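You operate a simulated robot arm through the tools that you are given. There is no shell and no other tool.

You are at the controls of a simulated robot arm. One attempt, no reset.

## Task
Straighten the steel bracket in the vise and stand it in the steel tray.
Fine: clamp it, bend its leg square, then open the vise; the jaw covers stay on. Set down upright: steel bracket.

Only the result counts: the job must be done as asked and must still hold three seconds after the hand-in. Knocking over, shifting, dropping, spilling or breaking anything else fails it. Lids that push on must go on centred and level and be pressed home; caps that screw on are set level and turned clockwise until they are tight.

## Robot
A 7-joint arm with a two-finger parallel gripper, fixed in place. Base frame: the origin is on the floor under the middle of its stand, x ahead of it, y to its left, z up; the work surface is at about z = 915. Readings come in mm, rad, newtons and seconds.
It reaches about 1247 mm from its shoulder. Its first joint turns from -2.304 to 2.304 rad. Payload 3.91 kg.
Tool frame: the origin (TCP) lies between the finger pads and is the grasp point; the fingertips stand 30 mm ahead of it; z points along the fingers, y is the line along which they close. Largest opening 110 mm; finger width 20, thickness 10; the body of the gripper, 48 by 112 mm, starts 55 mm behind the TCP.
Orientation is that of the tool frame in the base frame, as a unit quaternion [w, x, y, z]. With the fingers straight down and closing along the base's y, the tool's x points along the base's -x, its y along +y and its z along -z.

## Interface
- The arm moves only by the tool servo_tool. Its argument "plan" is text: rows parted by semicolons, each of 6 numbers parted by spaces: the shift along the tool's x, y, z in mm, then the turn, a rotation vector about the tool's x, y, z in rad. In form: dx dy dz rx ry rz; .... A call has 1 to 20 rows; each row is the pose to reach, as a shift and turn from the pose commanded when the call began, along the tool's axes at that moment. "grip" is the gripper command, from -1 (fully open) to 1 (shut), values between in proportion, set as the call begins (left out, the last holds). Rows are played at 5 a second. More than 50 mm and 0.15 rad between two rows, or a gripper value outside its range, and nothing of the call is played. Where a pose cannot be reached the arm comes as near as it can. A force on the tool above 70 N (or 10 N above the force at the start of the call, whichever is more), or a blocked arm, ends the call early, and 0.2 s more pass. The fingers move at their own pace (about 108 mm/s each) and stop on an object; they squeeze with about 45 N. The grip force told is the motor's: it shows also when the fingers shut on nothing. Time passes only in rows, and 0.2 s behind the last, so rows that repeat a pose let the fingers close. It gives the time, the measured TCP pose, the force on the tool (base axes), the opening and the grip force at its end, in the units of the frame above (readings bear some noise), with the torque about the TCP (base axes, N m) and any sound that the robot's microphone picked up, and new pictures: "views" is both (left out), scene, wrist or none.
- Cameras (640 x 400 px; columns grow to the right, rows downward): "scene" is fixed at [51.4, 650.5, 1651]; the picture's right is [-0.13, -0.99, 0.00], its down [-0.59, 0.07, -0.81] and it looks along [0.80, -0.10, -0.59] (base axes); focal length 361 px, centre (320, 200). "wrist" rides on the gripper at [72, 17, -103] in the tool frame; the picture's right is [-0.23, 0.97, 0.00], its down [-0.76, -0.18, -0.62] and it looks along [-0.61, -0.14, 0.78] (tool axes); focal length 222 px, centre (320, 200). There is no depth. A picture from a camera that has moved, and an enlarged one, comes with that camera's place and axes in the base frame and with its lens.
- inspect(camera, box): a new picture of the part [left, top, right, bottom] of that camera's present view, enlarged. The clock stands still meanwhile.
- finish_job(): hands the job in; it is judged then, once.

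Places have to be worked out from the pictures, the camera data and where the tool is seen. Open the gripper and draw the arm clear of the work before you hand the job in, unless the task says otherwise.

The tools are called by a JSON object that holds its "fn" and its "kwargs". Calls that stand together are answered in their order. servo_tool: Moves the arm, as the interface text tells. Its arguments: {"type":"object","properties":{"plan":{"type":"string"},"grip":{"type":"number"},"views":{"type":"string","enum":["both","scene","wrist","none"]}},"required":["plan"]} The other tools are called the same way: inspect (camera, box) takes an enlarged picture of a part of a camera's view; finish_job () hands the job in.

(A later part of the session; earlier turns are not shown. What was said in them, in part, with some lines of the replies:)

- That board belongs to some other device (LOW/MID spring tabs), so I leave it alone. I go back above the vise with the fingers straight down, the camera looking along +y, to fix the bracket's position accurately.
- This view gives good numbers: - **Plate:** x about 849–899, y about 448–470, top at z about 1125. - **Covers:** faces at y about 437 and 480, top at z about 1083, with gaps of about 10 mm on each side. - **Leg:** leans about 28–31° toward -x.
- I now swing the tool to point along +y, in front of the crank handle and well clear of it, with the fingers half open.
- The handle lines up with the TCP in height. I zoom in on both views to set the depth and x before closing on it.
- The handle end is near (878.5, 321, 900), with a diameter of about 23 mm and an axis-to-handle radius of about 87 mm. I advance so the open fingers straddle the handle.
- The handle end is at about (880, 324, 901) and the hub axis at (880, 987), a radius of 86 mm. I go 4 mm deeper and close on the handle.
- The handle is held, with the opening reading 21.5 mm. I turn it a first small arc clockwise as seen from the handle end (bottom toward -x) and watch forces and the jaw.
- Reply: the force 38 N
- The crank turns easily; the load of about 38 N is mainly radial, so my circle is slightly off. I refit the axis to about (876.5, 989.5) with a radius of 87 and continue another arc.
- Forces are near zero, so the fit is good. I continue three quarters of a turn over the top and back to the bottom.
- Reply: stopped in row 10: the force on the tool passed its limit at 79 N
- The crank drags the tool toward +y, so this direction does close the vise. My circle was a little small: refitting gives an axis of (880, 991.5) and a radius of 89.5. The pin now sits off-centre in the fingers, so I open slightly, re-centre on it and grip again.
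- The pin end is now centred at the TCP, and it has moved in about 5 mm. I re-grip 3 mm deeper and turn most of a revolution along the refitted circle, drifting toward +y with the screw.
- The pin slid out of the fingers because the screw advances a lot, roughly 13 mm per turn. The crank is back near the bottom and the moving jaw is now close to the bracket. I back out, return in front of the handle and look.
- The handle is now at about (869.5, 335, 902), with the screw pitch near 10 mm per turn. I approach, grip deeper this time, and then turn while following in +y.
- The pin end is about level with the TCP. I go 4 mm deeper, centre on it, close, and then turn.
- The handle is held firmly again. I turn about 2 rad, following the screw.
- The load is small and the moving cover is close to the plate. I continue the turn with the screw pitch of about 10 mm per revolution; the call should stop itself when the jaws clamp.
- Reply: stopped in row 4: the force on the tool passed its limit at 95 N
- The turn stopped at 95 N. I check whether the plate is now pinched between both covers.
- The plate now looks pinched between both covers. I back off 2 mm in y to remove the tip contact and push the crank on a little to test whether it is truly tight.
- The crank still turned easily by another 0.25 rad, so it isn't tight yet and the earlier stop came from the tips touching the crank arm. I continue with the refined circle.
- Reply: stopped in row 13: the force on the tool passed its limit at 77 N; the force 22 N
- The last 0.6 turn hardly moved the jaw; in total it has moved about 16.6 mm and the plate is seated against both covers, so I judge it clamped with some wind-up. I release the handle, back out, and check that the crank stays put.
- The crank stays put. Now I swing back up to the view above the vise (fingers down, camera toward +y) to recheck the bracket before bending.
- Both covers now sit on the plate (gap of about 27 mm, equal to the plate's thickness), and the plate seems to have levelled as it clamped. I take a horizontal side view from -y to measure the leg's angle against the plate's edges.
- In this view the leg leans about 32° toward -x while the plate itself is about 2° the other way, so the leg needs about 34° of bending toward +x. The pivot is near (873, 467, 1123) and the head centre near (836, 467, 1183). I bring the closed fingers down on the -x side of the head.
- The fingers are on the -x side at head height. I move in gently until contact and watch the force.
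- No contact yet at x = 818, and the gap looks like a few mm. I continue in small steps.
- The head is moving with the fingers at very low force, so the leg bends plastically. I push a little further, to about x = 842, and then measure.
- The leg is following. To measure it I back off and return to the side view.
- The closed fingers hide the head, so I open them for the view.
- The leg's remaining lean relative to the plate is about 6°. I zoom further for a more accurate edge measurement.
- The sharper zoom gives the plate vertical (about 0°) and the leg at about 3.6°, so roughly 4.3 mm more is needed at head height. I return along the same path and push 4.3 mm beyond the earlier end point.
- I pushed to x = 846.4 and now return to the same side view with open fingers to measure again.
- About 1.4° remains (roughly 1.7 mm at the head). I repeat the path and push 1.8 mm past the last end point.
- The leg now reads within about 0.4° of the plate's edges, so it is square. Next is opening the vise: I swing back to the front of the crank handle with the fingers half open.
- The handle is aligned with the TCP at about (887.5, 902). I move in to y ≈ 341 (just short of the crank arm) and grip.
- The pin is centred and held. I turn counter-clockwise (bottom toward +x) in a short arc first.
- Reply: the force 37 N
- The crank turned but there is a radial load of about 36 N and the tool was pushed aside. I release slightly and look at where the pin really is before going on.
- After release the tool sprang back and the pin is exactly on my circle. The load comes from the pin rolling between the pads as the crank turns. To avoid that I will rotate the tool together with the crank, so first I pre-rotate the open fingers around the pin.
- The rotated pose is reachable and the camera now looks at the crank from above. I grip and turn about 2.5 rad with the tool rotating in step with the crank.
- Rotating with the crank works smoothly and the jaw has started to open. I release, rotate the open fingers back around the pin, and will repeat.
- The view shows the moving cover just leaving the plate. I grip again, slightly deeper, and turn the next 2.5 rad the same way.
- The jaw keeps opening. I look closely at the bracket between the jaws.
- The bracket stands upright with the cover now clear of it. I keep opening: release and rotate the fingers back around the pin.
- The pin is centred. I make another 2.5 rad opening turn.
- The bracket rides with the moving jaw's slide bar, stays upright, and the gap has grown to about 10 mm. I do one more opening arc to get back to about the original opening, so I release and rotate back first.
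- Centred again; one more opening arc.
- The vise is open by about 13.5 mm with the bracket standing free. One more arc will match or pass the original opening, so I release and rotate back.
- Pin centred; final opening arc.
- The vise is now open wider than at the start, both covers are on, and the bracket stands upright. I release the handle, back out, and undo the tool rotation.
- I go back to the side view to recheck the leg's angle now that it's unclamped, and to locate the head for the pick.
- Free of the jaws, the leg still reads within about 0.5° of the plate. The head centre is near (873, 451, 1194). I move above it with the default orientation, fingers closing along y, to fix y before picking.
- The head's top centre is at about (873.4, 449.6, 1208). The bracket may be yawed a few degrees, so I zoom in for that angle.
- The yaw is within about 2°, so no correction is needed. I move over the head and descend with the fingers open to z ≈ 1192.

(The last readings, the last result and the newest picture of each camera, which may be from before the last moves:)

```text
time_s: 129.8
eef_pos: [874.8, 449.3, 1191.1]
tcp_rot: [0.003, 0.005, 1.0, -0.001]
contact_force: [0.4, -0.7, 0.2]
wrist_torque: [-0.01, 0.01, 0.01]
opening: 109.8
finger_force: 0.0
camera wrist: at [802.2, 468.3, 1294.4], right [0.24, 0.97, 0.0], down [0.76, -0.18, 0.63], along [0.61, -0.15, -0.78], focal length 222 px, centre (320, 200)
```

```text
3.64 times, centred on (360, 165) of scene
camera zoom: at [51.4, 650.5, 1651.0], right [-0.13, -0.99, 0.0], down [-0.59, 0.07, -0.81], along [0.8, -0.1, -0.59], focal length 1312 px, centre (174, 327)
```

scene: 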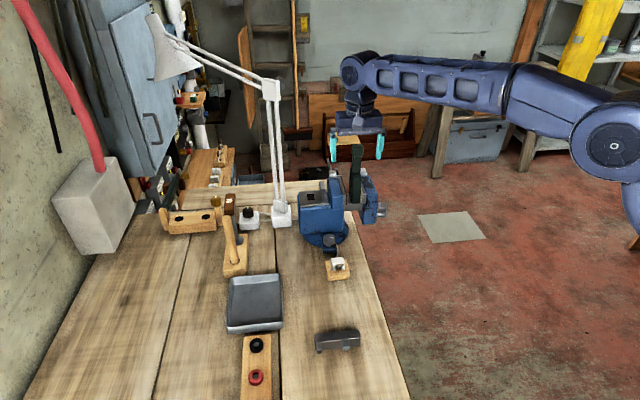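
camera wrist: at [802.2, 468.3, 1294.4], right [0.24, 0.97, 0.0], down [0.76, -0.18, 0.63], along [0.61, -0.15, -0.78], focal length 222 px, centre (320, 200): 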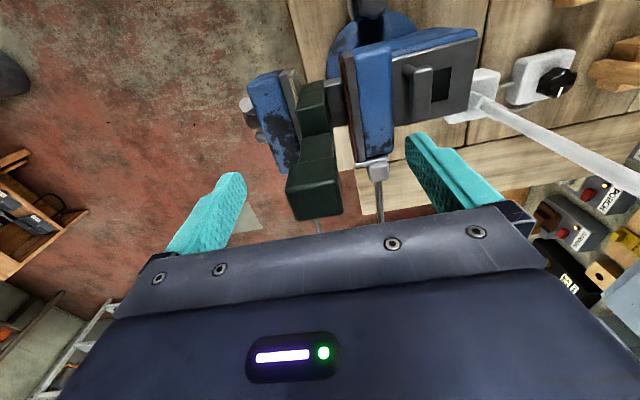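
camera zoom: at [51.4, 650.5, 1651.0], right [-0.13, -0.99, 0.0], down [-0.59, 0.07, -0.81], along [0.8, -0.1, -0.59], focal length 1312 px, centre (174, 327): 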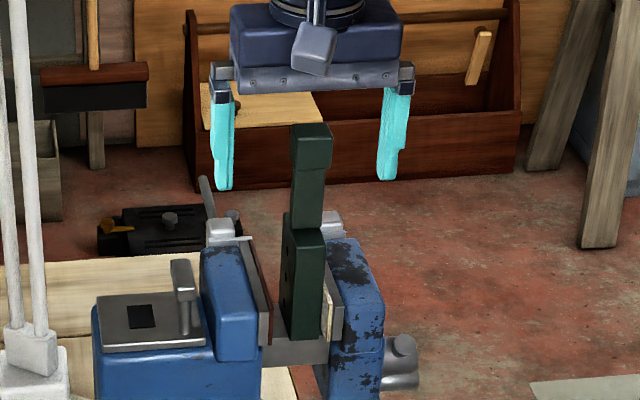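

Aligned within 1–2 mm. I nudge by (-2, -1) mm and close on the head.

{"fn": "servo_tool", "kwargs": {"plan": "2 -0.8 0 0 0 0; 2 -0.8 0 0 0 0; 2 -0.8 0 0 0 0; 2 -0.8 0 0 0 0; 2 -0.8 0 0 0 0", "grip": 1, "views": "both"}}

{"fn": "inspect", "kwargs": {"camera": "wrist", "box": [220, 80, 420, 240]}}

{"fn": "inspect", "kwargs": {"camera": "scene", "box": [315, 110, 405, 220]}}

```text
time_s: 131.0
eef_pos: [871.9, 447.1, 1191.0]
tcp_rot: [0.002, 0.005, 1.0, -0.001]
contact_force: [-0.5, -0.9, 0.1]
wrist_torque: [-0.13, -0.05, 0.01]
opening: 27.2
finger_force: 44.8
camera wrist: at [800.5, 467.2, 1294.6], right [0.24, 0.97, 0.0], down [0.76, -0.18, 0.63], along [0.61, -0.15, -0.78], focal length 222 px, centre (320, 200)
```

scene: 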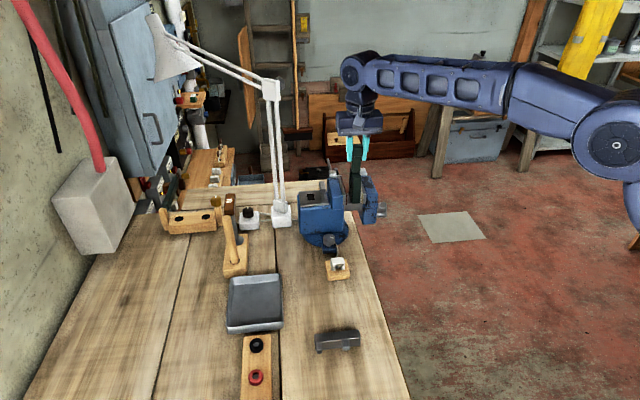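
wrist: 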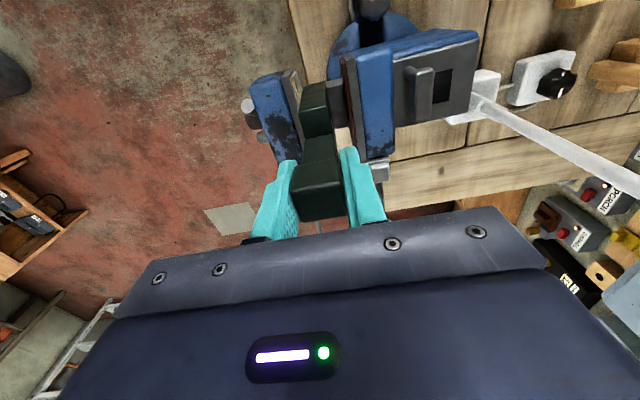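

```text
2.50 times, centred on (320, 160) of wrist
camera zoom: at [800.5, 467.2, 1294.6], right [0.24, 0.97, 0.0], down [0.76, -0.18, 0.63], along [0.61, -0.15, -0.78], focal length 555 px, centre (320, 300)
```

zoom: 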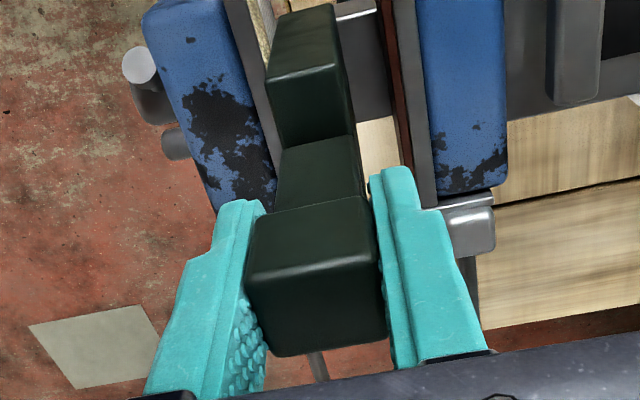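

```text
3.64 times, centred on (360, 165) of scene
camera zoom: at [51.4, 650.5, 1651.0], right [-0.13, -0.99, 0.0], down [-0.59, 0.07, -0.81], along [0.8, -0.1, -0.59], focal length 1312 px, centre (174, 327)
```

zoom: 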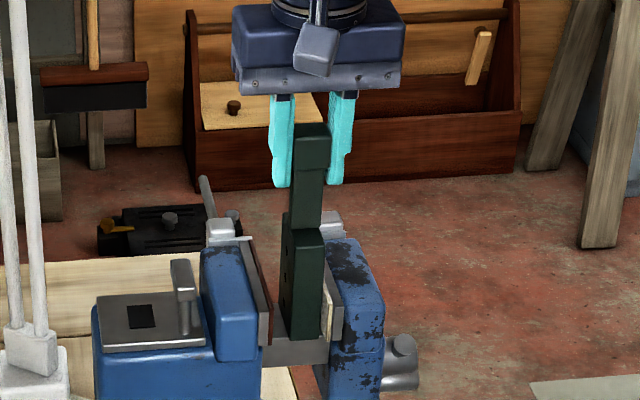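

The head is held at 27.2 mm. I lift slowly and check that the weight is carried and the bracket hangs straight.

{"fn": "servo_tool", "kwargs": {"plan": "0 0 -8 0 0 0; 0 0 -16 0 0 0; 0 0 -24 0 0 0; 0 0 -24 0 0 0", "views": "both"}}

{"fn": "inspect", "kwargs": {"camera": "scene", "box": [315, 110, 405, 220]}}

{"fn": "inspect", "kwargs": {"camera": "wrist", "box": [220, 60, 420, 240]}}

```text
time_s: 132.0
eef_pos: [872.7, 448.8, 1216.3]
tcp_rot: [0.001, 0.004, 1.0, -0.001]
contact_force: [-0.1, -0.3, -3.2]
wrist_torque: [0.02, -0.01, -0.04]
opening: 27.5
finger_force: 44.8
camera wrist: at [800.6, 467.5, 1318.3], right [0.24, 0.97, 0.0], down [0.76, -0.18, 0.63], along [0.61, -0.15, -0.78], focal length 222 px, centre (320, 200)
```

scene: 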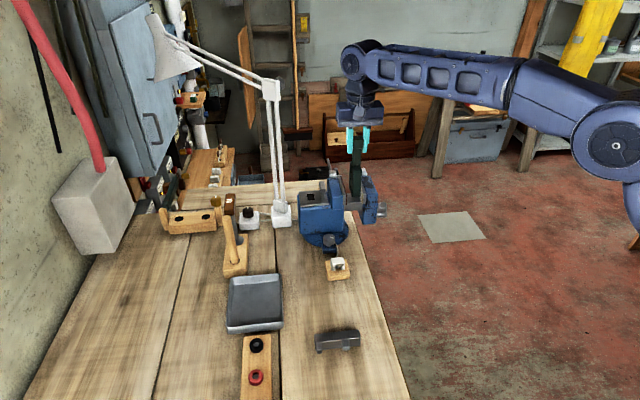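
wrist: 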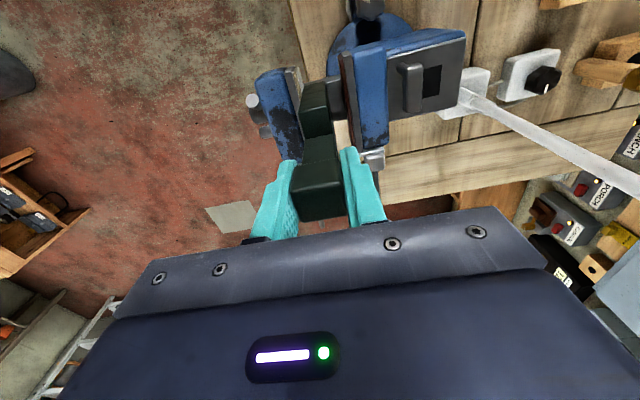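

```text
3.64 times, centred on (360, 165) of scene
camera zoom: at [51.4, 650.5, 1651.0], right [-0.13, -0.99, 0.0], down [-0.59, 0.07, -0.81], along [0.8, -0.1, -0.59], focal length 1312 px, centre (174, 327)
```

zoom: 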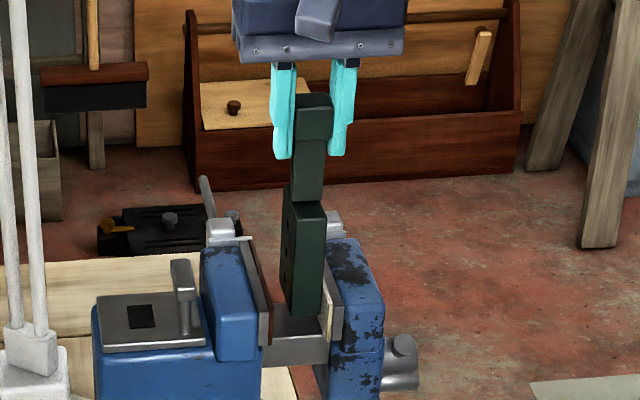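

```text
2.22 times, centred on (320, 150) of wrist
camera zoom: at [800.6, 467.5, 1318.3], right [0.24, 0.97, 0.0], down [0.76, -0.18, 0.63], along [0.61, -0.15, -0.78], focal length 494 px, centre (320, 311)
```

zoom: 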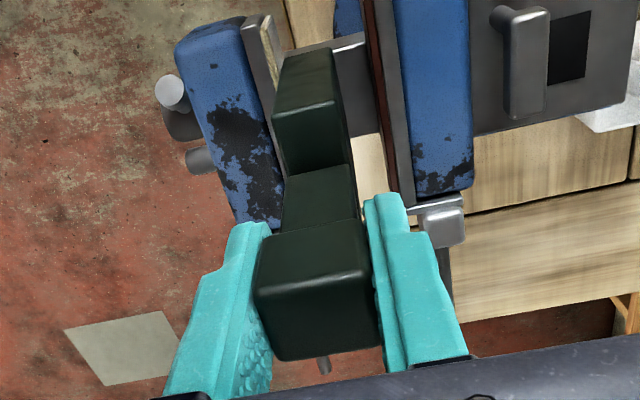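

The bracket is light (about 3 N) and hangs straight. I raise it clear of the vise and carry it over the tray at a safe height.

{"fn": "servo_tool", "kwargs": {"plan": "0 0 -35 0 0 0; 0 0 -70 0 0 0; 0 0 -100 0 0 0; 19.7 23.8 -100 0 0 0; 39.3 47.7 -100 0 0 0; 59 71.5 -100 0 0 0; 78.7 95.3 -100 0 0 0; 98.3 119.2 -100 0 0 0; 118 143 -100 0 0 0; 137.7 166.8 -100 0 0 0; 157.3 190.7 -100 0 0 0; 177 214.5 -100 0 0 0; 196.7 238.3 -100 0 0 0; 216.3 262.2 -100 0 0 0; 236 286 -100 0 0 0; 236 286 -100 0 0 0", "views": "both"}}

{"fn": "inspect", "kwargs": {"camera": "wrist", "box": [220, 0, 440, 220]}}

{"fn": "inspect", "kwargs": {"camera": "scene", "box": [200, 130, 340, 350]}}

```text
time_s: 135.4
eef_pos: [631.5, 712.1, 1311.9]
tcp_rot: [0.002, 0.005, 1.0, -0.001]
contact_force: [-0.3, 0.3, -4.0]
wrist_torque: [-0.01, 0.04, 0.01]
opening: 27.3
finger_force: 45.4
out of reach, approached as far as the arm can: row 13, 14, 15, 16
camera wrist: at [559.5, 732.3, 1413.8], right [0.24, 0.97, 0.0], down [0.76, -0.18, 0.63], along [0.61, -0.15, -0.78], focal length 222 px, centre (320, 200)
```

scene: 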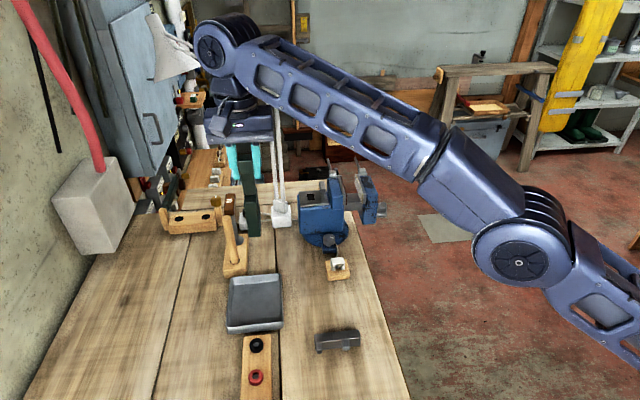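
wrist: 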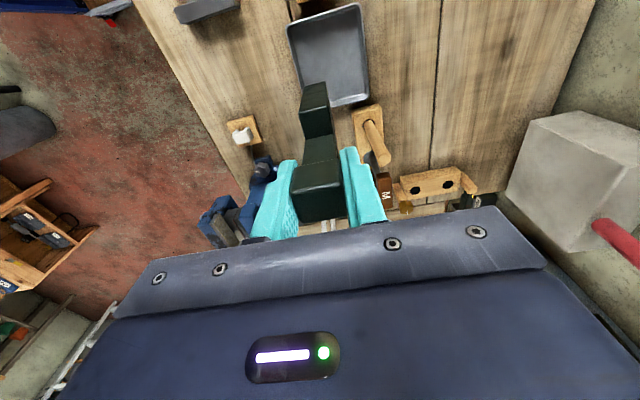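

```text
1.82 times, centred on (330, 110) of wrist
camera zoom: at [559.5, 732.3, 1413.8], right [0.24, 0.97, 0.0], down [0.76, -0.18, 0.63], along [0.61, -0.15, -0.78], focal length 404 px, centre (302, 364)
```

zoom: 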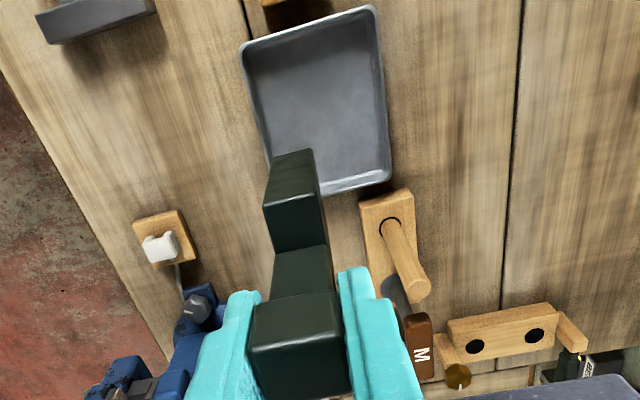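

```text
1.82 times, centred on (270, 240) of scene
camera zoom: at [51.4, 650.5, 1651.0], right [-0.13, -0.99, 0.0], down [-0.59, 0.07, -0.81], along [0.8, -0.1, -0.59], focal length 656 px, centre (411, 127)
```

zoom: 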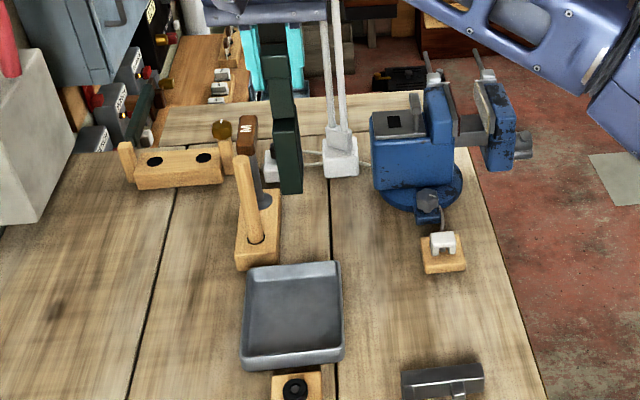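

The arm's reach limit stopped it at (631, 712) at this height. The tray's centre is near (632, 737), so I lower over the tray first, which should bring it within reach.

{"fn": "servo_tool", "kwargs": {"plan": "0 0 25 0 0 0; 0 0 50 0 0 0; 0 0 75 0 0 0; 0 0 100 0 0 0; 0 0 125 0 0 0; 0 0 125 0 0 0", "views": "both"}}

{"fn": "inspect", "kwargs": {"camera": "wrist", "box": [220, 0, 440, 220]}}

{"fn": "inspect", "kwargs": {"camera": "scene", "box": [200, 150, 340, 350]}}

```text
time_s: 136.8
eef_pos: [631.3, 712.1, 1185.1]
tcp_rot: [0.002, 0.004, 1.0, 0.0]
contact_force: [0.1, -0.3, -4.2]
wrist_torque: [0.02, 0.02, 0.04]
opening: 27.6
finger_force: 44.9
camera wrist: at [558.7, 731.6, 1287.7], right [0.24, 0.97, 0.0], down [0.76, -0.18, 0.63], along [0.61, -0.15, -0.78], focal length 222 px, centre (320, 200)
```

scene: 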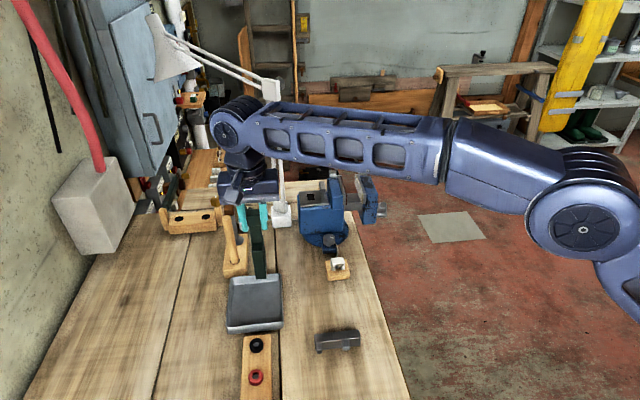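
wrist: 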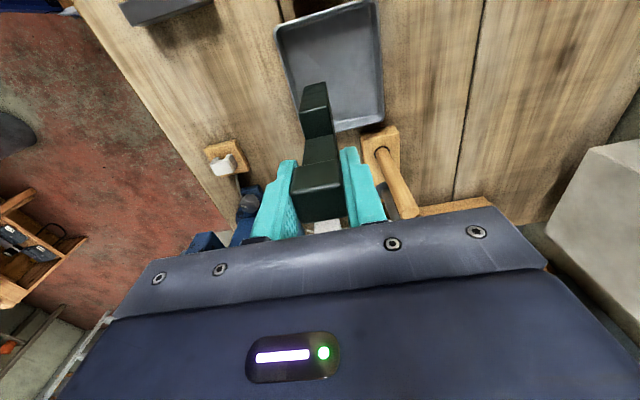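

```text
1.82 times, centred on (330, 110) of wrist
camera zoom: at [558.7, 731.6, 1287.7], right [0.24, 0.97, 0.0], down [0.76, -0.18, 0.63], along [0.61, -0.15, -0.78], focal length 404 px, centre (302, 364)
```

zoom: 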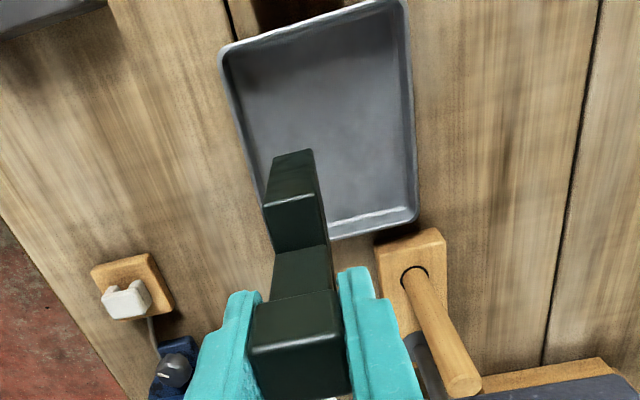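

```text
2.00 times, centred on (270, 250) of scene
camera zoom: at [51.4, 650.5, 1651.0], right [-0.13, -0.99, 0.0], down [-0.59, 0.07, -0.81], along [0.8, -0.1, -0.59], focal length 722 px, centre (420, 100)
```

zoom: 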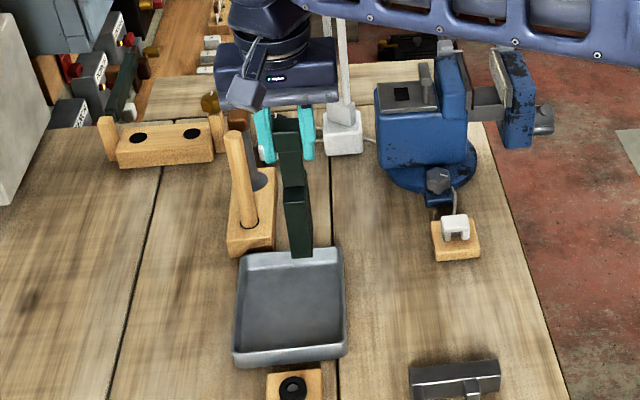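

The tray spans about x 555–702, y 676–801, with the rim near z = 935. I shift +25 mm in y to centre the bracket over it.

{"fn": "servo_tool", "kwargs": {"plan": "1 8 0 0 0 0; 2 16 0 0 0 0; 2 25 0 0 0 0; 2 25 15 0 0 0; 2 25 15 0 0 0", "views": "both"}}

{"fn": "inspect", "kwargs": {"camera": "wrist", "box": [220, 0, 440, 220]}}

{"fn": "inspect", "kwargs": {"camera": "scene", "box": [210, 180, 310, 340]}}

```text
time_s: 138.0
eef_pos: [631.1, 738.2, 1170.2]
tcp_rot: [0.003, 0.004, 1.0, -0.001]
contact_force: [0.4, -0.5, -3.3]
wrist_torque: [0.0, 0.01, 0.01]
opening: 27.5
finger_force: 45.4
camera wrist: at [557.7, 757.2, 1272.7], right [0.24, 0.97, 0.0], down [0.76, -0.18, 0.63], along [0.61, -0.15, -0.78], focal length 222 px, centre (320, 200)
```

scene: 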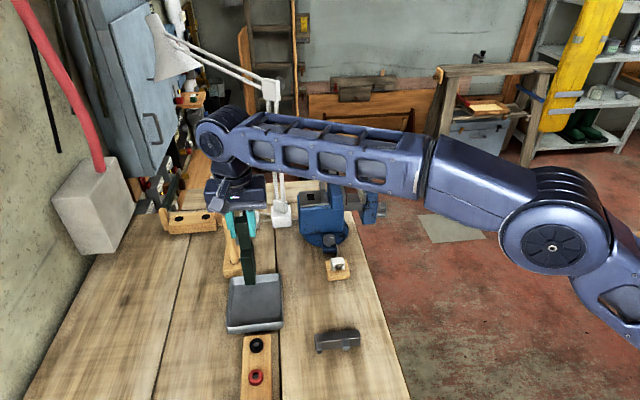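
wrist: 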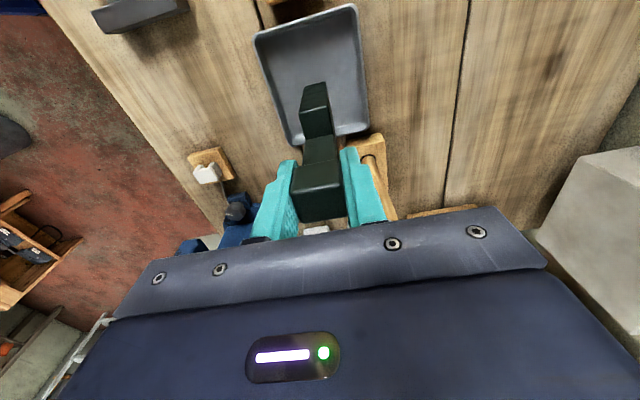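

```text
1.82 times, centred on (330, 110) of wrist
camera zoom: at [557.7, 757.2, 1272.7], right [0.24, 0.97, 0.0], down [0.76, -0.18, 0.63], along [0.61, -0.15, -0.78], focal length 404 px, centre (302, 364)
```

zoom: 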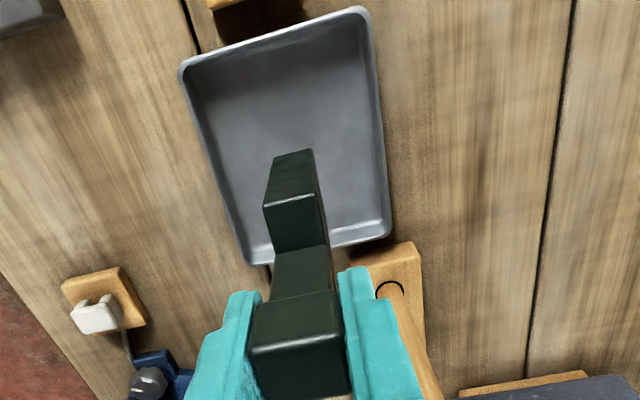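

```text
2.50 times, centred on (260, 260) of scene
camera zoom: at [51.4, 650.5, 1651.0], right [-0.13, -0.99, 0.0], down [-0.59, 0.07, -0.81], along [0.8, -0.1, -0.59], focal length 902 px, centre (470, 50)
```

zoom: 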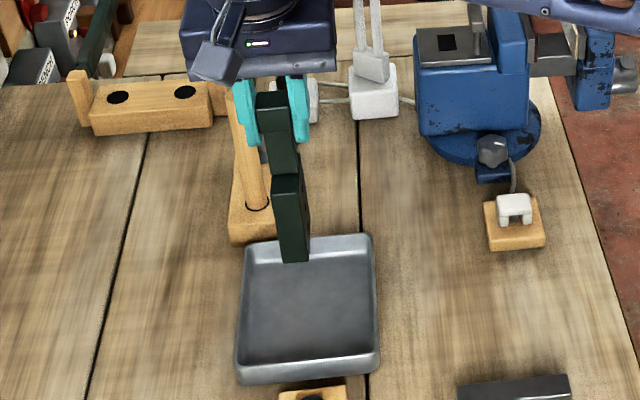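

Centred at (631, 738). I descend to z ≈ 1092, a couple of centimetres above the expected contact, and look.

{"fn": "servo_tool", "kwargs": {"plan": "0 0 20 0 0 0; 0 0 40 0 0 0; 0 0 60 0 0 0; 0 0 72 0 0 0; 0 0 78 0 0 0; 0 0 78 0 0 0", "views": "both"}}

{"fn": "inspect", "kwargs": {"camera": "wrist", "box": [220, 0, 440, 220]}}

{"fn": "inspect", "kwargs": {"camera": "scene", "box": [210, 200, 310, 340]}}

```text
time_s: 139.4
eef_pos: [631.5, 737.2, 1092.9]
tcp_rot: [0.003, 0.003, 1.0, 0.0]
contact_force: [0.4, 0.4, -3.2]
wrist_torque: [0.0, 0.01, 0.02]
opening: 27.8
finger_force: 45.0
camera wrist: at [558.7, 756.7, 1194.7], right [0.24, 0.97, 0.0], down [0.76, -0.18, 0.63], along [0.61, -0.15, -0.78], focal length 222 px, centre (320, 200)
```

scene: 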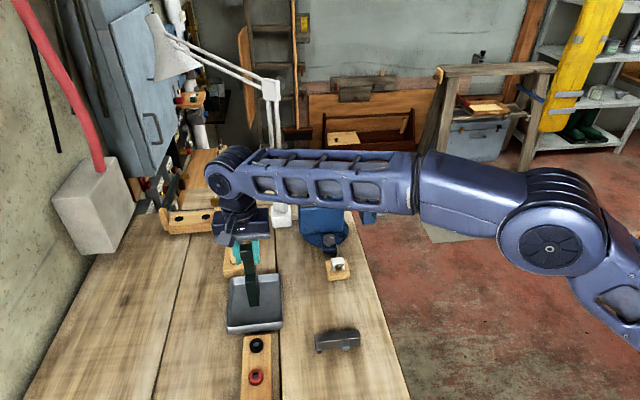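
wrist: 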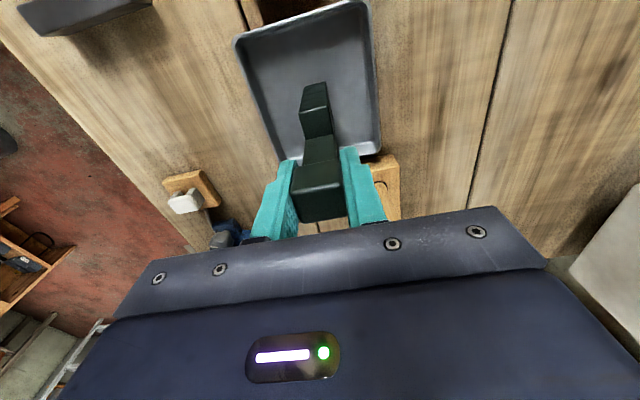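

```text
1.82 times, centred on (330, 110) of wrist
camera zoom: at [558.7, 756.7, 1194.7], right [0.24, 0.97, 0.0], down [0.76, -0.18, 0.63], along [0.61, -0.15, -0.78], focal length 404 px, centre (302, 364)
```

zoom: 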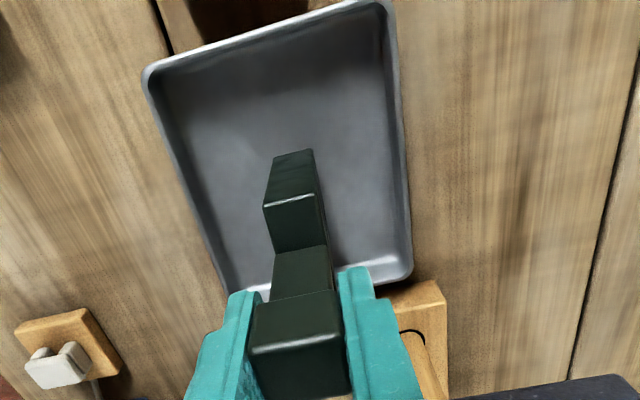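

```text
2.86 times, centred on (260, 270) of scene
camera zoom: at [51.4, 650.5, 1651.0], right [-0.13, -0.99, 0.0], down [-0.59, 0.07, -0.81], along [0.8, -0.1, -0.59], focal length 1031 px, centre (491, 0)
```

zoom: 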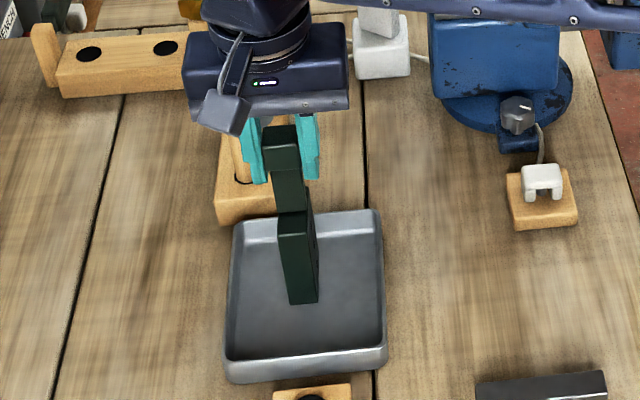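

The bracket is over the middle of the tray. I descend in small steps and watch the vertical force for touchdown.

{"fn": "servo_tool", "kwargs": {"plan": "0 0 3 0 0 0; 0 0 6 0 0 0; 0 0 9 0 0 0; 0 0 11 0 0 0", "views": "none"}}

{"fn": "inspect", "kwargs": {"camera": "scene", "box": [240, 250, 300, 320]}}

```text
time_s: 140.4
eef_pos: [632.6, 738.2, 1079.4]
tcp_rot: [0.002, 0.004, 1.0, -0.001]
contact_force: [0.0, -0.8, -4.4]
wrist_torque: [0.0, 0.03, -0.03]
opening: 27.6
finger_force: 44.8
```

```text
5.71 times, centred on (270, 285) of scene
camera zoom: at [51.4, 650.5, 1651.0], right [-0.13, -0.99, 0.0], down [-0.59, 0.07, -0.81], along [0.8, -0.1, -0.59], focal length 2062 px, centre (606, -286)
```

zoom: 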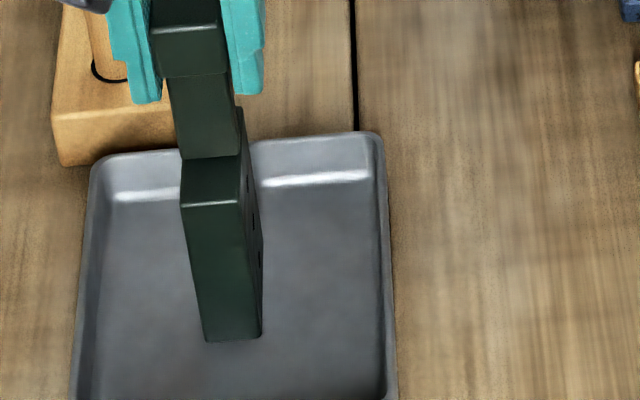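

Not touching yet. I go on in 1–1.5 mm steps.

{"fn": "servo_tool", "kwargs": {"plan": "0 0 1.5 0 0 0; 0 0 3 0 0 0; 0 0 4 0 0 0", "views": "none"}}

```text
time_s: 141.2
eef_pos: [631.2, 737.7, 1077.8]
tcp_rot: [0.002, 0.004, 1.0, -0.001]
contact_force: [0.3, 0.1, -3.6]
wrist_torque: [0.02, 0.01, 0.02]
opening: 27.7
finger_force: 45.0
```

{"fn": "servo_tool", "kwargs": {"plan": "0 0 1 0 0 0; 0 0 2 0 0 0; 0 0 3 0 0 0", "views": "none"}}

{"fn": "inspect", "kwargs": {"camera": "scene", "box": [240, 250, 300, 320]}}

```text
time_s: 142.0
eef_pos: [631.1, 736.5, 1076.2]
tcp_rot: [0.003, 0.004, 1.0, 0.0]
contact_force: [-2.1, -2.4, 13.3]
wrist_torque: [-0.23, 0.1, 0.02]
opening: 27.4
finger_force: 44.8
```

```text
5.71 times, centred on (270, 285) of scene
camera zoom: at [51.4, 650.5, 1651.0], right [-0.13, -0.99, 0.0], down [-0.59, 0.07, -0.81], along [0.8, -0.1, -0.59], focal length 2062 px, centre (606, -286)
```

zoom: 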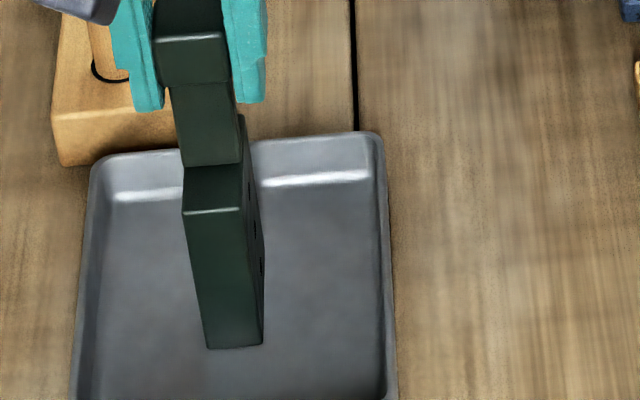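

Touchdown: the vertical force rose to +13 N. I relieve the preload slightly, then open the fingers.

{"fn": "servo_tool", "kwargs": {"plan": "0 0 -0.4 0 0 0; 0 0 -0.7 0 0 0; 0 0 -0.7 0 0 0", "views": "wrist"}}

```text
time_s: 142.8
eef_pos: [630.9, 737.2, 1076.5]
tcp_rot: [0.003, 0.004, 1.0, -0.001]
contact_force: [2.8, 0.2, 18.7]
wrist_torque: [0.13, -0.28, 0.0]
opening: 27.6
finger_force: 44.9
camera wrist: at [558.1, 756.3, 1178.7], right [0.24, 0.97, 0.0], down [0.76, -0.18, 0.63], along [0.61, -0.15, -0.78], focal length 222 px, centre (320, 200)
```

wrist: 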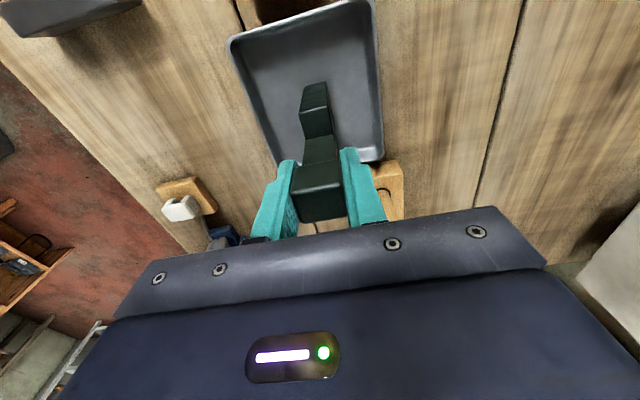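

Still 19 N of preload (earlier motion was still settling). I raise another 1 mm.

{"fn": "servo_tool", "kwargs": {"plan": "0 0 -0.5 0 0 0; 0 0 -1 0 0 0; 0 0 -1 0 0 0", "views": "none"}}

```text
time_s: 143.6
eef_pos: [630.9, 737.2, 1076.2]
tcp_rot: [0.003, 0.005, 1.0, 0.0]
contact_force: [5.2, -0.5, 16.2]
wrist_torque: [-0.03, -0.34, 0.02]
opening: 27.6
finger_force: 45.2
```

{"fn": "servo_tool", "kwargs": {"plan": "0 0 -0.5 0 0 0; 0 0 -1 0 0 0; 0 0 -1 0 0 0", "views": "none"}}

```text
time_s: 144.4
eef_pos: [631.9, 738.1, 1076.7]
tcp_rot: [0.002, 0.004, 1.0, -0.001]
contact_force: [2.9, -1.4, 4.2]
wrist_torque: [-0.11, -0.14, 0.0]
opening: 27.5
finger_force: 44.1
```

Only light contact remains. I open the fingers fully and let things settle.

{"fn": "servo_tool", "kwargs": {"plan": "0 0 0 0 0 0; 0 0 0 0 0 0; 0 0 0 0 0 0; 0 0 0 0 0 0", "grip": -1, "views": "both"}}

{"fn": "inspect", "kwargs": {"camera": "scene", "box": [225, 220, 305, 340]}}

{"fn": "inspect", "kwargs": {"camera": "wrist", "box": [220, 0, 440, 220]}}

```text
time_s: 145.4
eef_pos: [631.4, 737.1, 1077.3]
tcp_rot: [0.002, 0.005, 1.0, 0.0]
contact_force: [0.6, 0.2, -0.6]
wrist_torque: [0.01, 0.0, -0.01]
opening: 109.8
finger_force: 0.1
camera wrist: at [558.2, 756.8, 1179.4], right [0.24, 0.97, 0.0], down [0.76, -0.18, 0.63], along [0.61, -0.15, -0.78], focal length 222 px, centre (320, 200)
```

scene: 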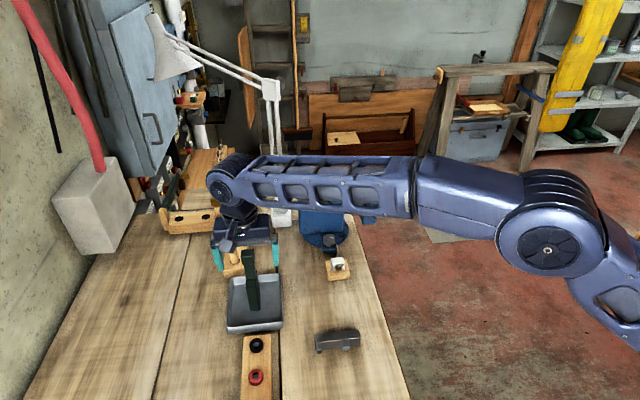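
wrist: 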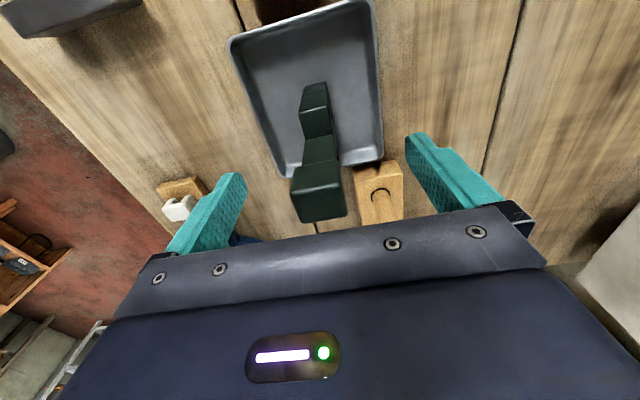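

```text
3.33 times, centred on (265, 280) of scene
camera zoom: at [51.4, 650.5, 1651.0], right [-0.13, -0.99, 0.0], down [-0.59, 0.07, -0.81], along [0.8, -0.1, -0.59], focal length 1203 px, centre (503, -67)
```

zoom: 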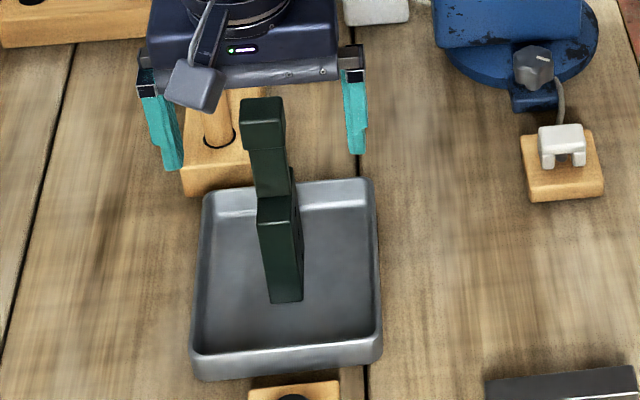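

```text
1.82 times, centred on (330, 110) of wrist
camera zoom: at [558.2, 756.8, 1179.4], right [0.24, 0.97, 0.0], down [0.76, -0.18, 0.63], along [0.61, -0.15, -0.78], focal length 404 px, centre (302, 364)
```

zoom: 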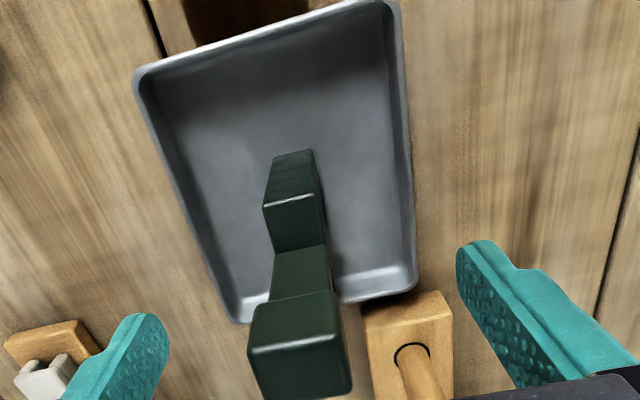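

The bracket stands on its own in the tray. I raise straight up, clear of it.

{"fn": "servo_tool", "kwargs": {"plan": "0 0 -15 0 0 0; 0 0 -40 0 0 0; 0 0 -75 0 0 0; 0 0 -110 0 0 0; 0 0 -140 0 0 0; 0 0 -140 0 0 0", "views": "both"}}

{"fn": "inspect", "kwargs": {"camera": "wrist", "box": [250, 0, 410, 160]}}

{"fn": "inspect", "kwargs": {"camera": "scene", "box": [225, 220, 305, 340]}}

```text
time_s: 146.8
eef_pos: [631.1, 737.4, 1216.7]
tcp_rot: [0.003, 0.005, 1.0, -0.001]
contact_force: [0.0, -0.6, -0.6]
wrist_torque: [0.0, 0.01, -0.02]
opening: 109.9
finger_force: 0.1
camera wrist: at [558.2, 756.2, 1319.7], right [0.24, 0.97, 0.0], down [0.76, -0.18, 0.63], along [0.61, -0.15, -0.78], focal length 222 px, centre (320, 200)
```

scene: 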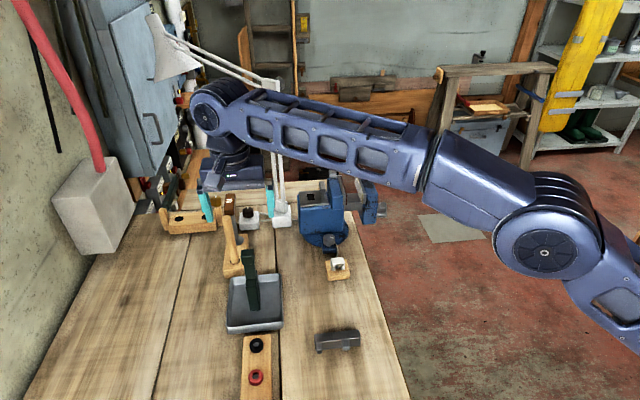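
wrist: 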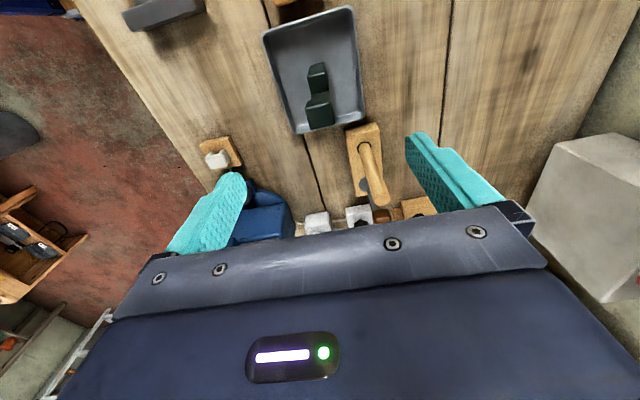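

```text
2.50 times, centred on (330, 80) of wrist
camera zoom: at [558.2, 756.2, 1319.7], right [0.24, 0.97, 0.0], down [0.76, -0.18, 0.63], along [0.61, -0.15, -0.78], focal length 555 px, centre (295, 500)
```

zoom: 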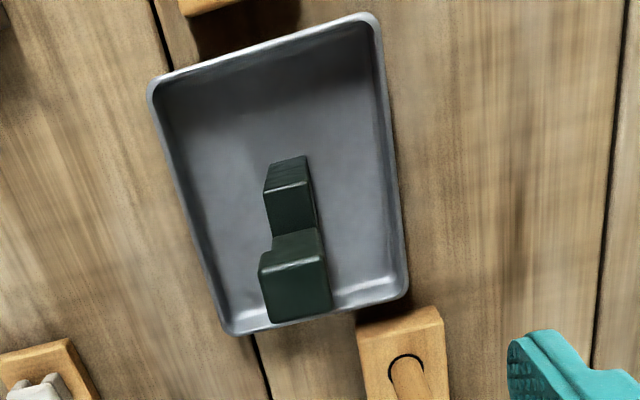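

```text
3.33 times, centred on (265, 280) of scene
camera zoom: at [51.4, 650.5, 1651.0], right [-0.13, -0.99, 0.0], down [-0.59, 0.07, -0.81], along [0.8, -0.1, -0.59], focal length 1203 px, centre (503, -67)
```

zoom: 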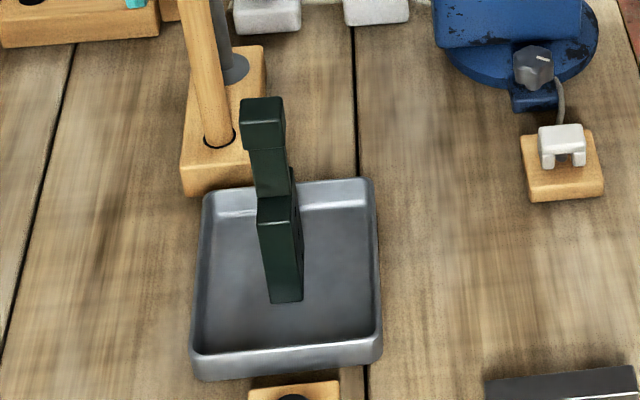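

The bracket stands upright in the tray. As a last check I take a side view from -y to confirm the leg stayed square after placing.

{"fn": "servo_tool", "kwargs": {"plan": "0 -45 0 0 0 0; 0 -90 0 0 0 0; 0 -135 0 0 0 0; 0 -178 0 0 0 0; 0 -178 7 -0.0391 -0.0391 -0.1072; 0 -178 14 -0.0782 -0.0782 -0.2144; 0 -178 21 -0.1173 -0.1173 -0.3215; 0 -178 28 -0.1564 -0.1564 -0.4287; 0 -178 35 -0.1955 -0.1955 -0.5359; 0 -178 42 -0.2346 -0.2346 -0.6431; 0 -178 49 -0.2738 -0.2738 -0.7503; 0 -178 56 -0.3129 -0.3129 -0.8574; 0 -178 63 -0.352 -0.352 -0.9646; 0 -178 70 -0.3911 -0.3911 -1.0718; 0 -178 76 -0.4302 -0.4302 -1.179; 0 -178 82 -0.4693 -0.4693 -1.2861; 0 -178 88 -0.5084 -0.5084 -1.3933; 0 -178 92 -0.5475 -0.5475 -1.5005; 0 -178 92 -0.5475 -0.5475 -1.5005", "views": "both"}}

{"fn": "inspect", "kwargs": {"camera": "wrist", "box": [260, 80, 420, 220]}}

```text
time_s: 150.8
eef_pos: [628.1, 559.5, 1124.8]
tcp_rot: [0.245, -0.662, 0.667, 0.239]
contact_force: [0.1, -0.4, -0.6]
wrist_torque: [-0.03, 0.01, -0.02]
opening: 110.1
finger_force: 0.1
camera wrist: at [611.0, 438.9, 1157.1], right [-0.97, 0.18, 0.14], down [0.17, 0.18, 0.97], along [0.15, 0.97, -0.21], focal length 222 px, centre (320, 200)
```

scene: 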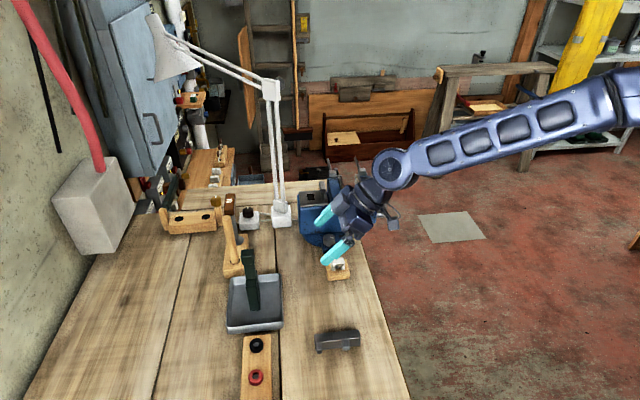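
wrist: 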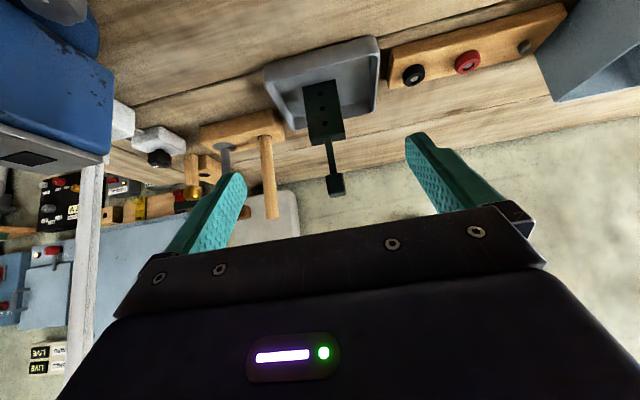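

```text
2.86 times, centred on (340, 150) of wrist
camera zoom: at [611.0, 438.9, 1157.1], right [-0.97, 0.18, 0.14], down [0.17, 0.18, 0.97], along [0.15, 0.97, -0.21], focal length 635 px, centre (263, 343)
```

zoom: 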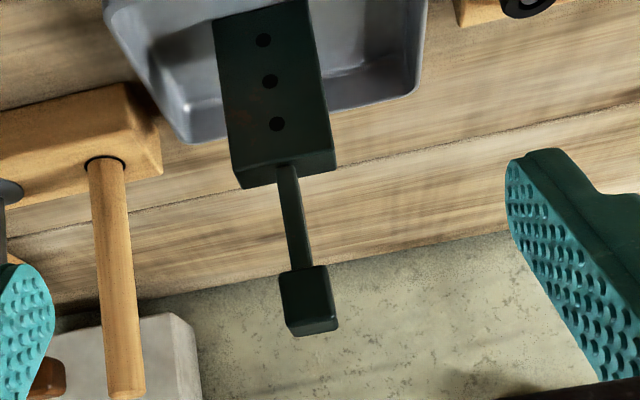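

{"fn": "inspect", "kwargs": {"camera": "wrist", "box": [300, 105, 364, 145]}}

{"fn": "inspect", "kwargs": {"camera": "wrist", "box": [300, 140, 364, 180]}}

{"fn": "inspect", "kwargs": {"camera": "wrist", "box": [300, 165, 364, 205]}}

{"fn": "inspect", "kwargs": {"camera": "scene", "box": [290, 140, 420, 260]}}

```text
10.00 times, centred on (332, 125) of wrist
camera zoom: at [611.0, 438.9, 1157.1], right [-0.97, 0.18, 0.14], down [0.17, 0.18, 0.97], along [0.15, 0.97, -0.21], focal length 2221 px, centre (200, 950)
```

zoom: 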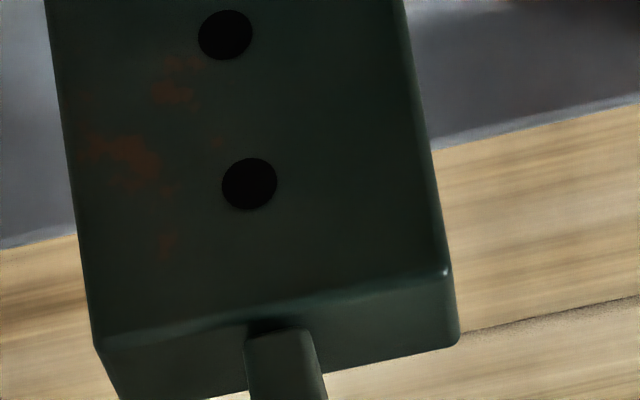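

```text
10.00 times, centred on (332, 160) of wrist
camera zoom: at [611.0, 438.9, 1157.1], right [-0.97, 0.18, 0.14], down [0.17, 0.18, 0.97], along [0.15, 0.97, -0.21], focal length 2221 px, centre (200, 600)
```

zoom: 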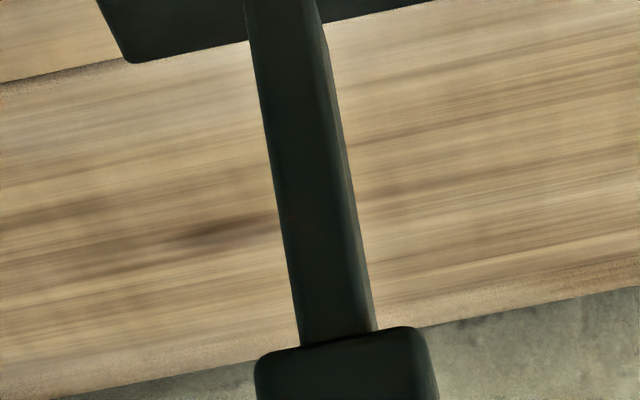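

```text
10.00 times, centred on (332, 185) of wrist
camera zoom: at [611.0, 438.9, 1157.1], right [-0.97, 0.18, 0.14], down [0.17, 0.18, 0.97], along [0.15, 0.97, -0.21], focal length 2221 px, centre (200, 350)
```

zoom: 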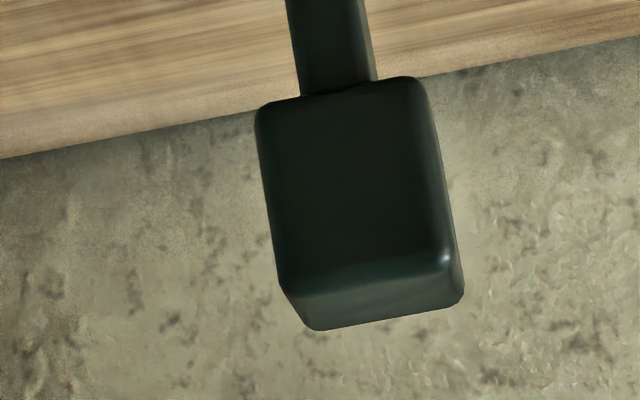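

```text
3.33 times, centred on (355, 200) of scene
camera zoom: at [51.4, 650.5, 1651.0], right [-0.13, -0.99, 0.0], down [-0.59, 0.07, -0.81], along [0.8, -0.1, -0.59], focal length 1203 px, centre (203, 200)
```

zoom: 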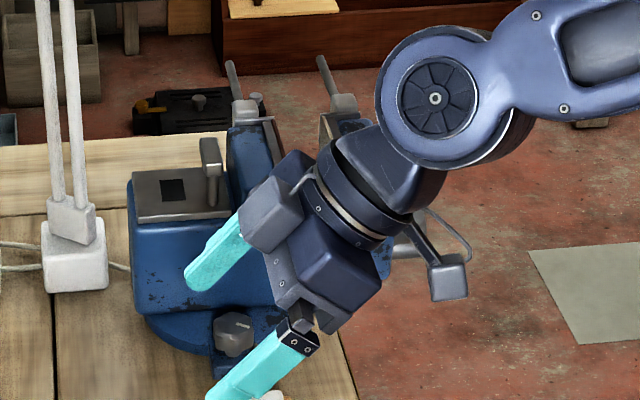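

The leg reads within about 0.5° of the plate and the bracket stands upright in the tray. I draw the arm up and away from the bench.

{"fn": "servo_tool", "kwargs": {"plan": "-2 14 -36 0 0 0; -4 28 -72 0 0 0; -6 42 -108 0 0 0; -8 56 -144 0 0 0; -10 70 -180 0 0 0; -12 84 -216 0 0 0; -14 100 -250 0 0 0; -14 100 -250 0 0 0", "views": "both"}}

{"fn": "inspect", "kwargs": {"camera": "scene", "box": [200, 140, 400, 350]}}

{"fn": "inspect", "kwargs": {"camera": "scene", "box": [295, 160, 395, 250]}}

```text
time_s: 152.6
eef_pos: [526.0, 411.5, 1325.7]
tcp_rot: [0.245, -0.662, 0.667, 0.239]
contact_force: [0.2, -0.7, 1.1]
wrist_torque: [-0.01, -0.01, 0.0]
opening: 109.8
finger_force: 0.0
camera wrist: at [508.8, 290.8, 1357.8], right [-0.97, 0.18, 0.14], down [0.18, 0.18, 0.97], along [0.15, 0.97, -0.21], focal length 222 px, centre (320, 200)
```

scene: 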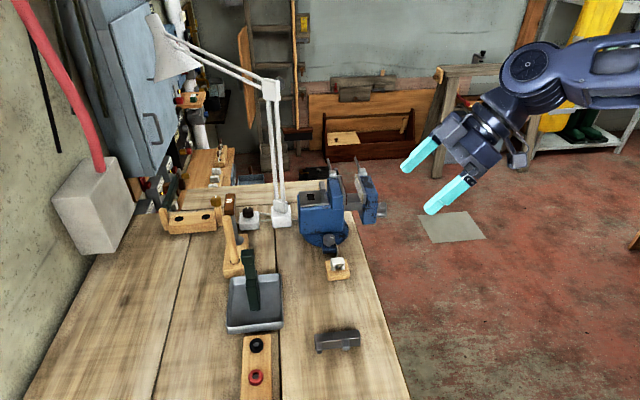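
wrist: 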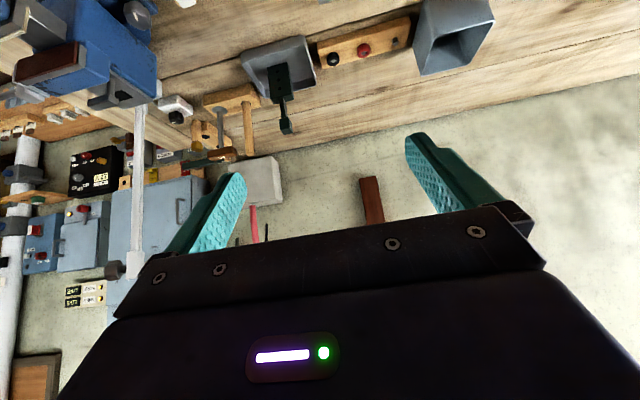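

```text
1.90 times, centred on (300, 245) of scene
camera zoom: at [51.4, 650.5, 1651.0], right [-0.13, -0.99, 0.0], down [-0.59, 0.07, -0.81], along [0.8, -0.1, -0.59], focal length 687 px, centre (358, 114)
```

zoom: 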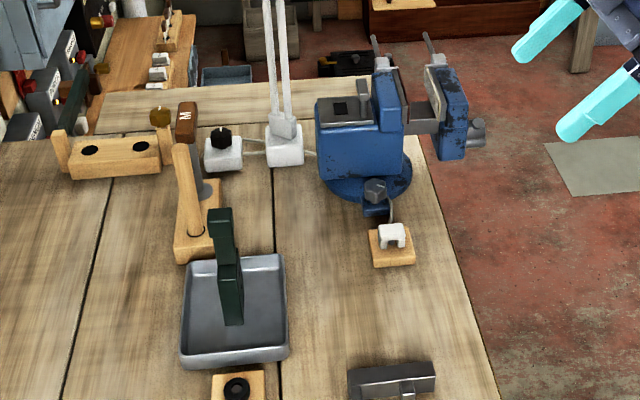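

```text
4.44 times, centred on (345, 205) of scene
camera zoom: at [51.4, 650.5, 1651.0], right [-0.13, -0.99, 0.0], down [-0.59, 0.07, -0.81], along [0.8, -0.1, -0.59], focal length 1604 px, centre (209, 178)
```

zoom: 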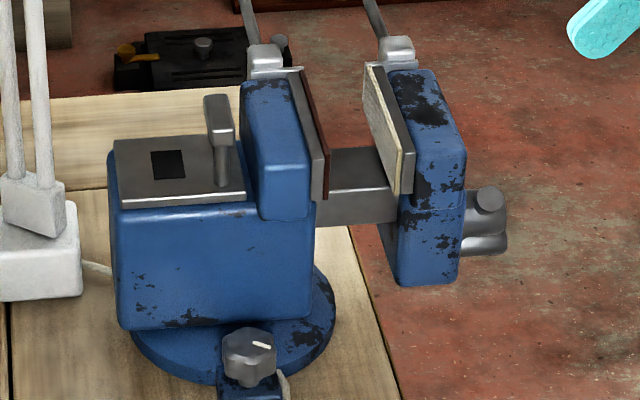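

The last pictures show the vise open with both covers on. The bracket is straight and standing upright in the tray, nothing else has moved, and the arm is clear with the gripper open. I hand the job in.

{"fn": "finish_job", "kwargs": {}}

```text
The job is handed in.
```

The bracket is straightened and standing upright in the steel tray, and I've handed the job in. I haven't been shown the verdict.

- **Clamping:** I cranked the vise until both covers sat tight on the plate.
- **Leg:** It leaned about 34°. I bent it back in three pushes, and the side view of the bracket in the tray shows it within about 0.5° of square with the plate.
- **Vise:** It is now open slightly wider than at the start, and both jaw covers are still on.
- **Tray:** The bracket stands near the middle, with the leg up.
- **Everything else:** The final pictures show nothing else moved or knocked over. The gripper is open and the arm is clear of the bench.
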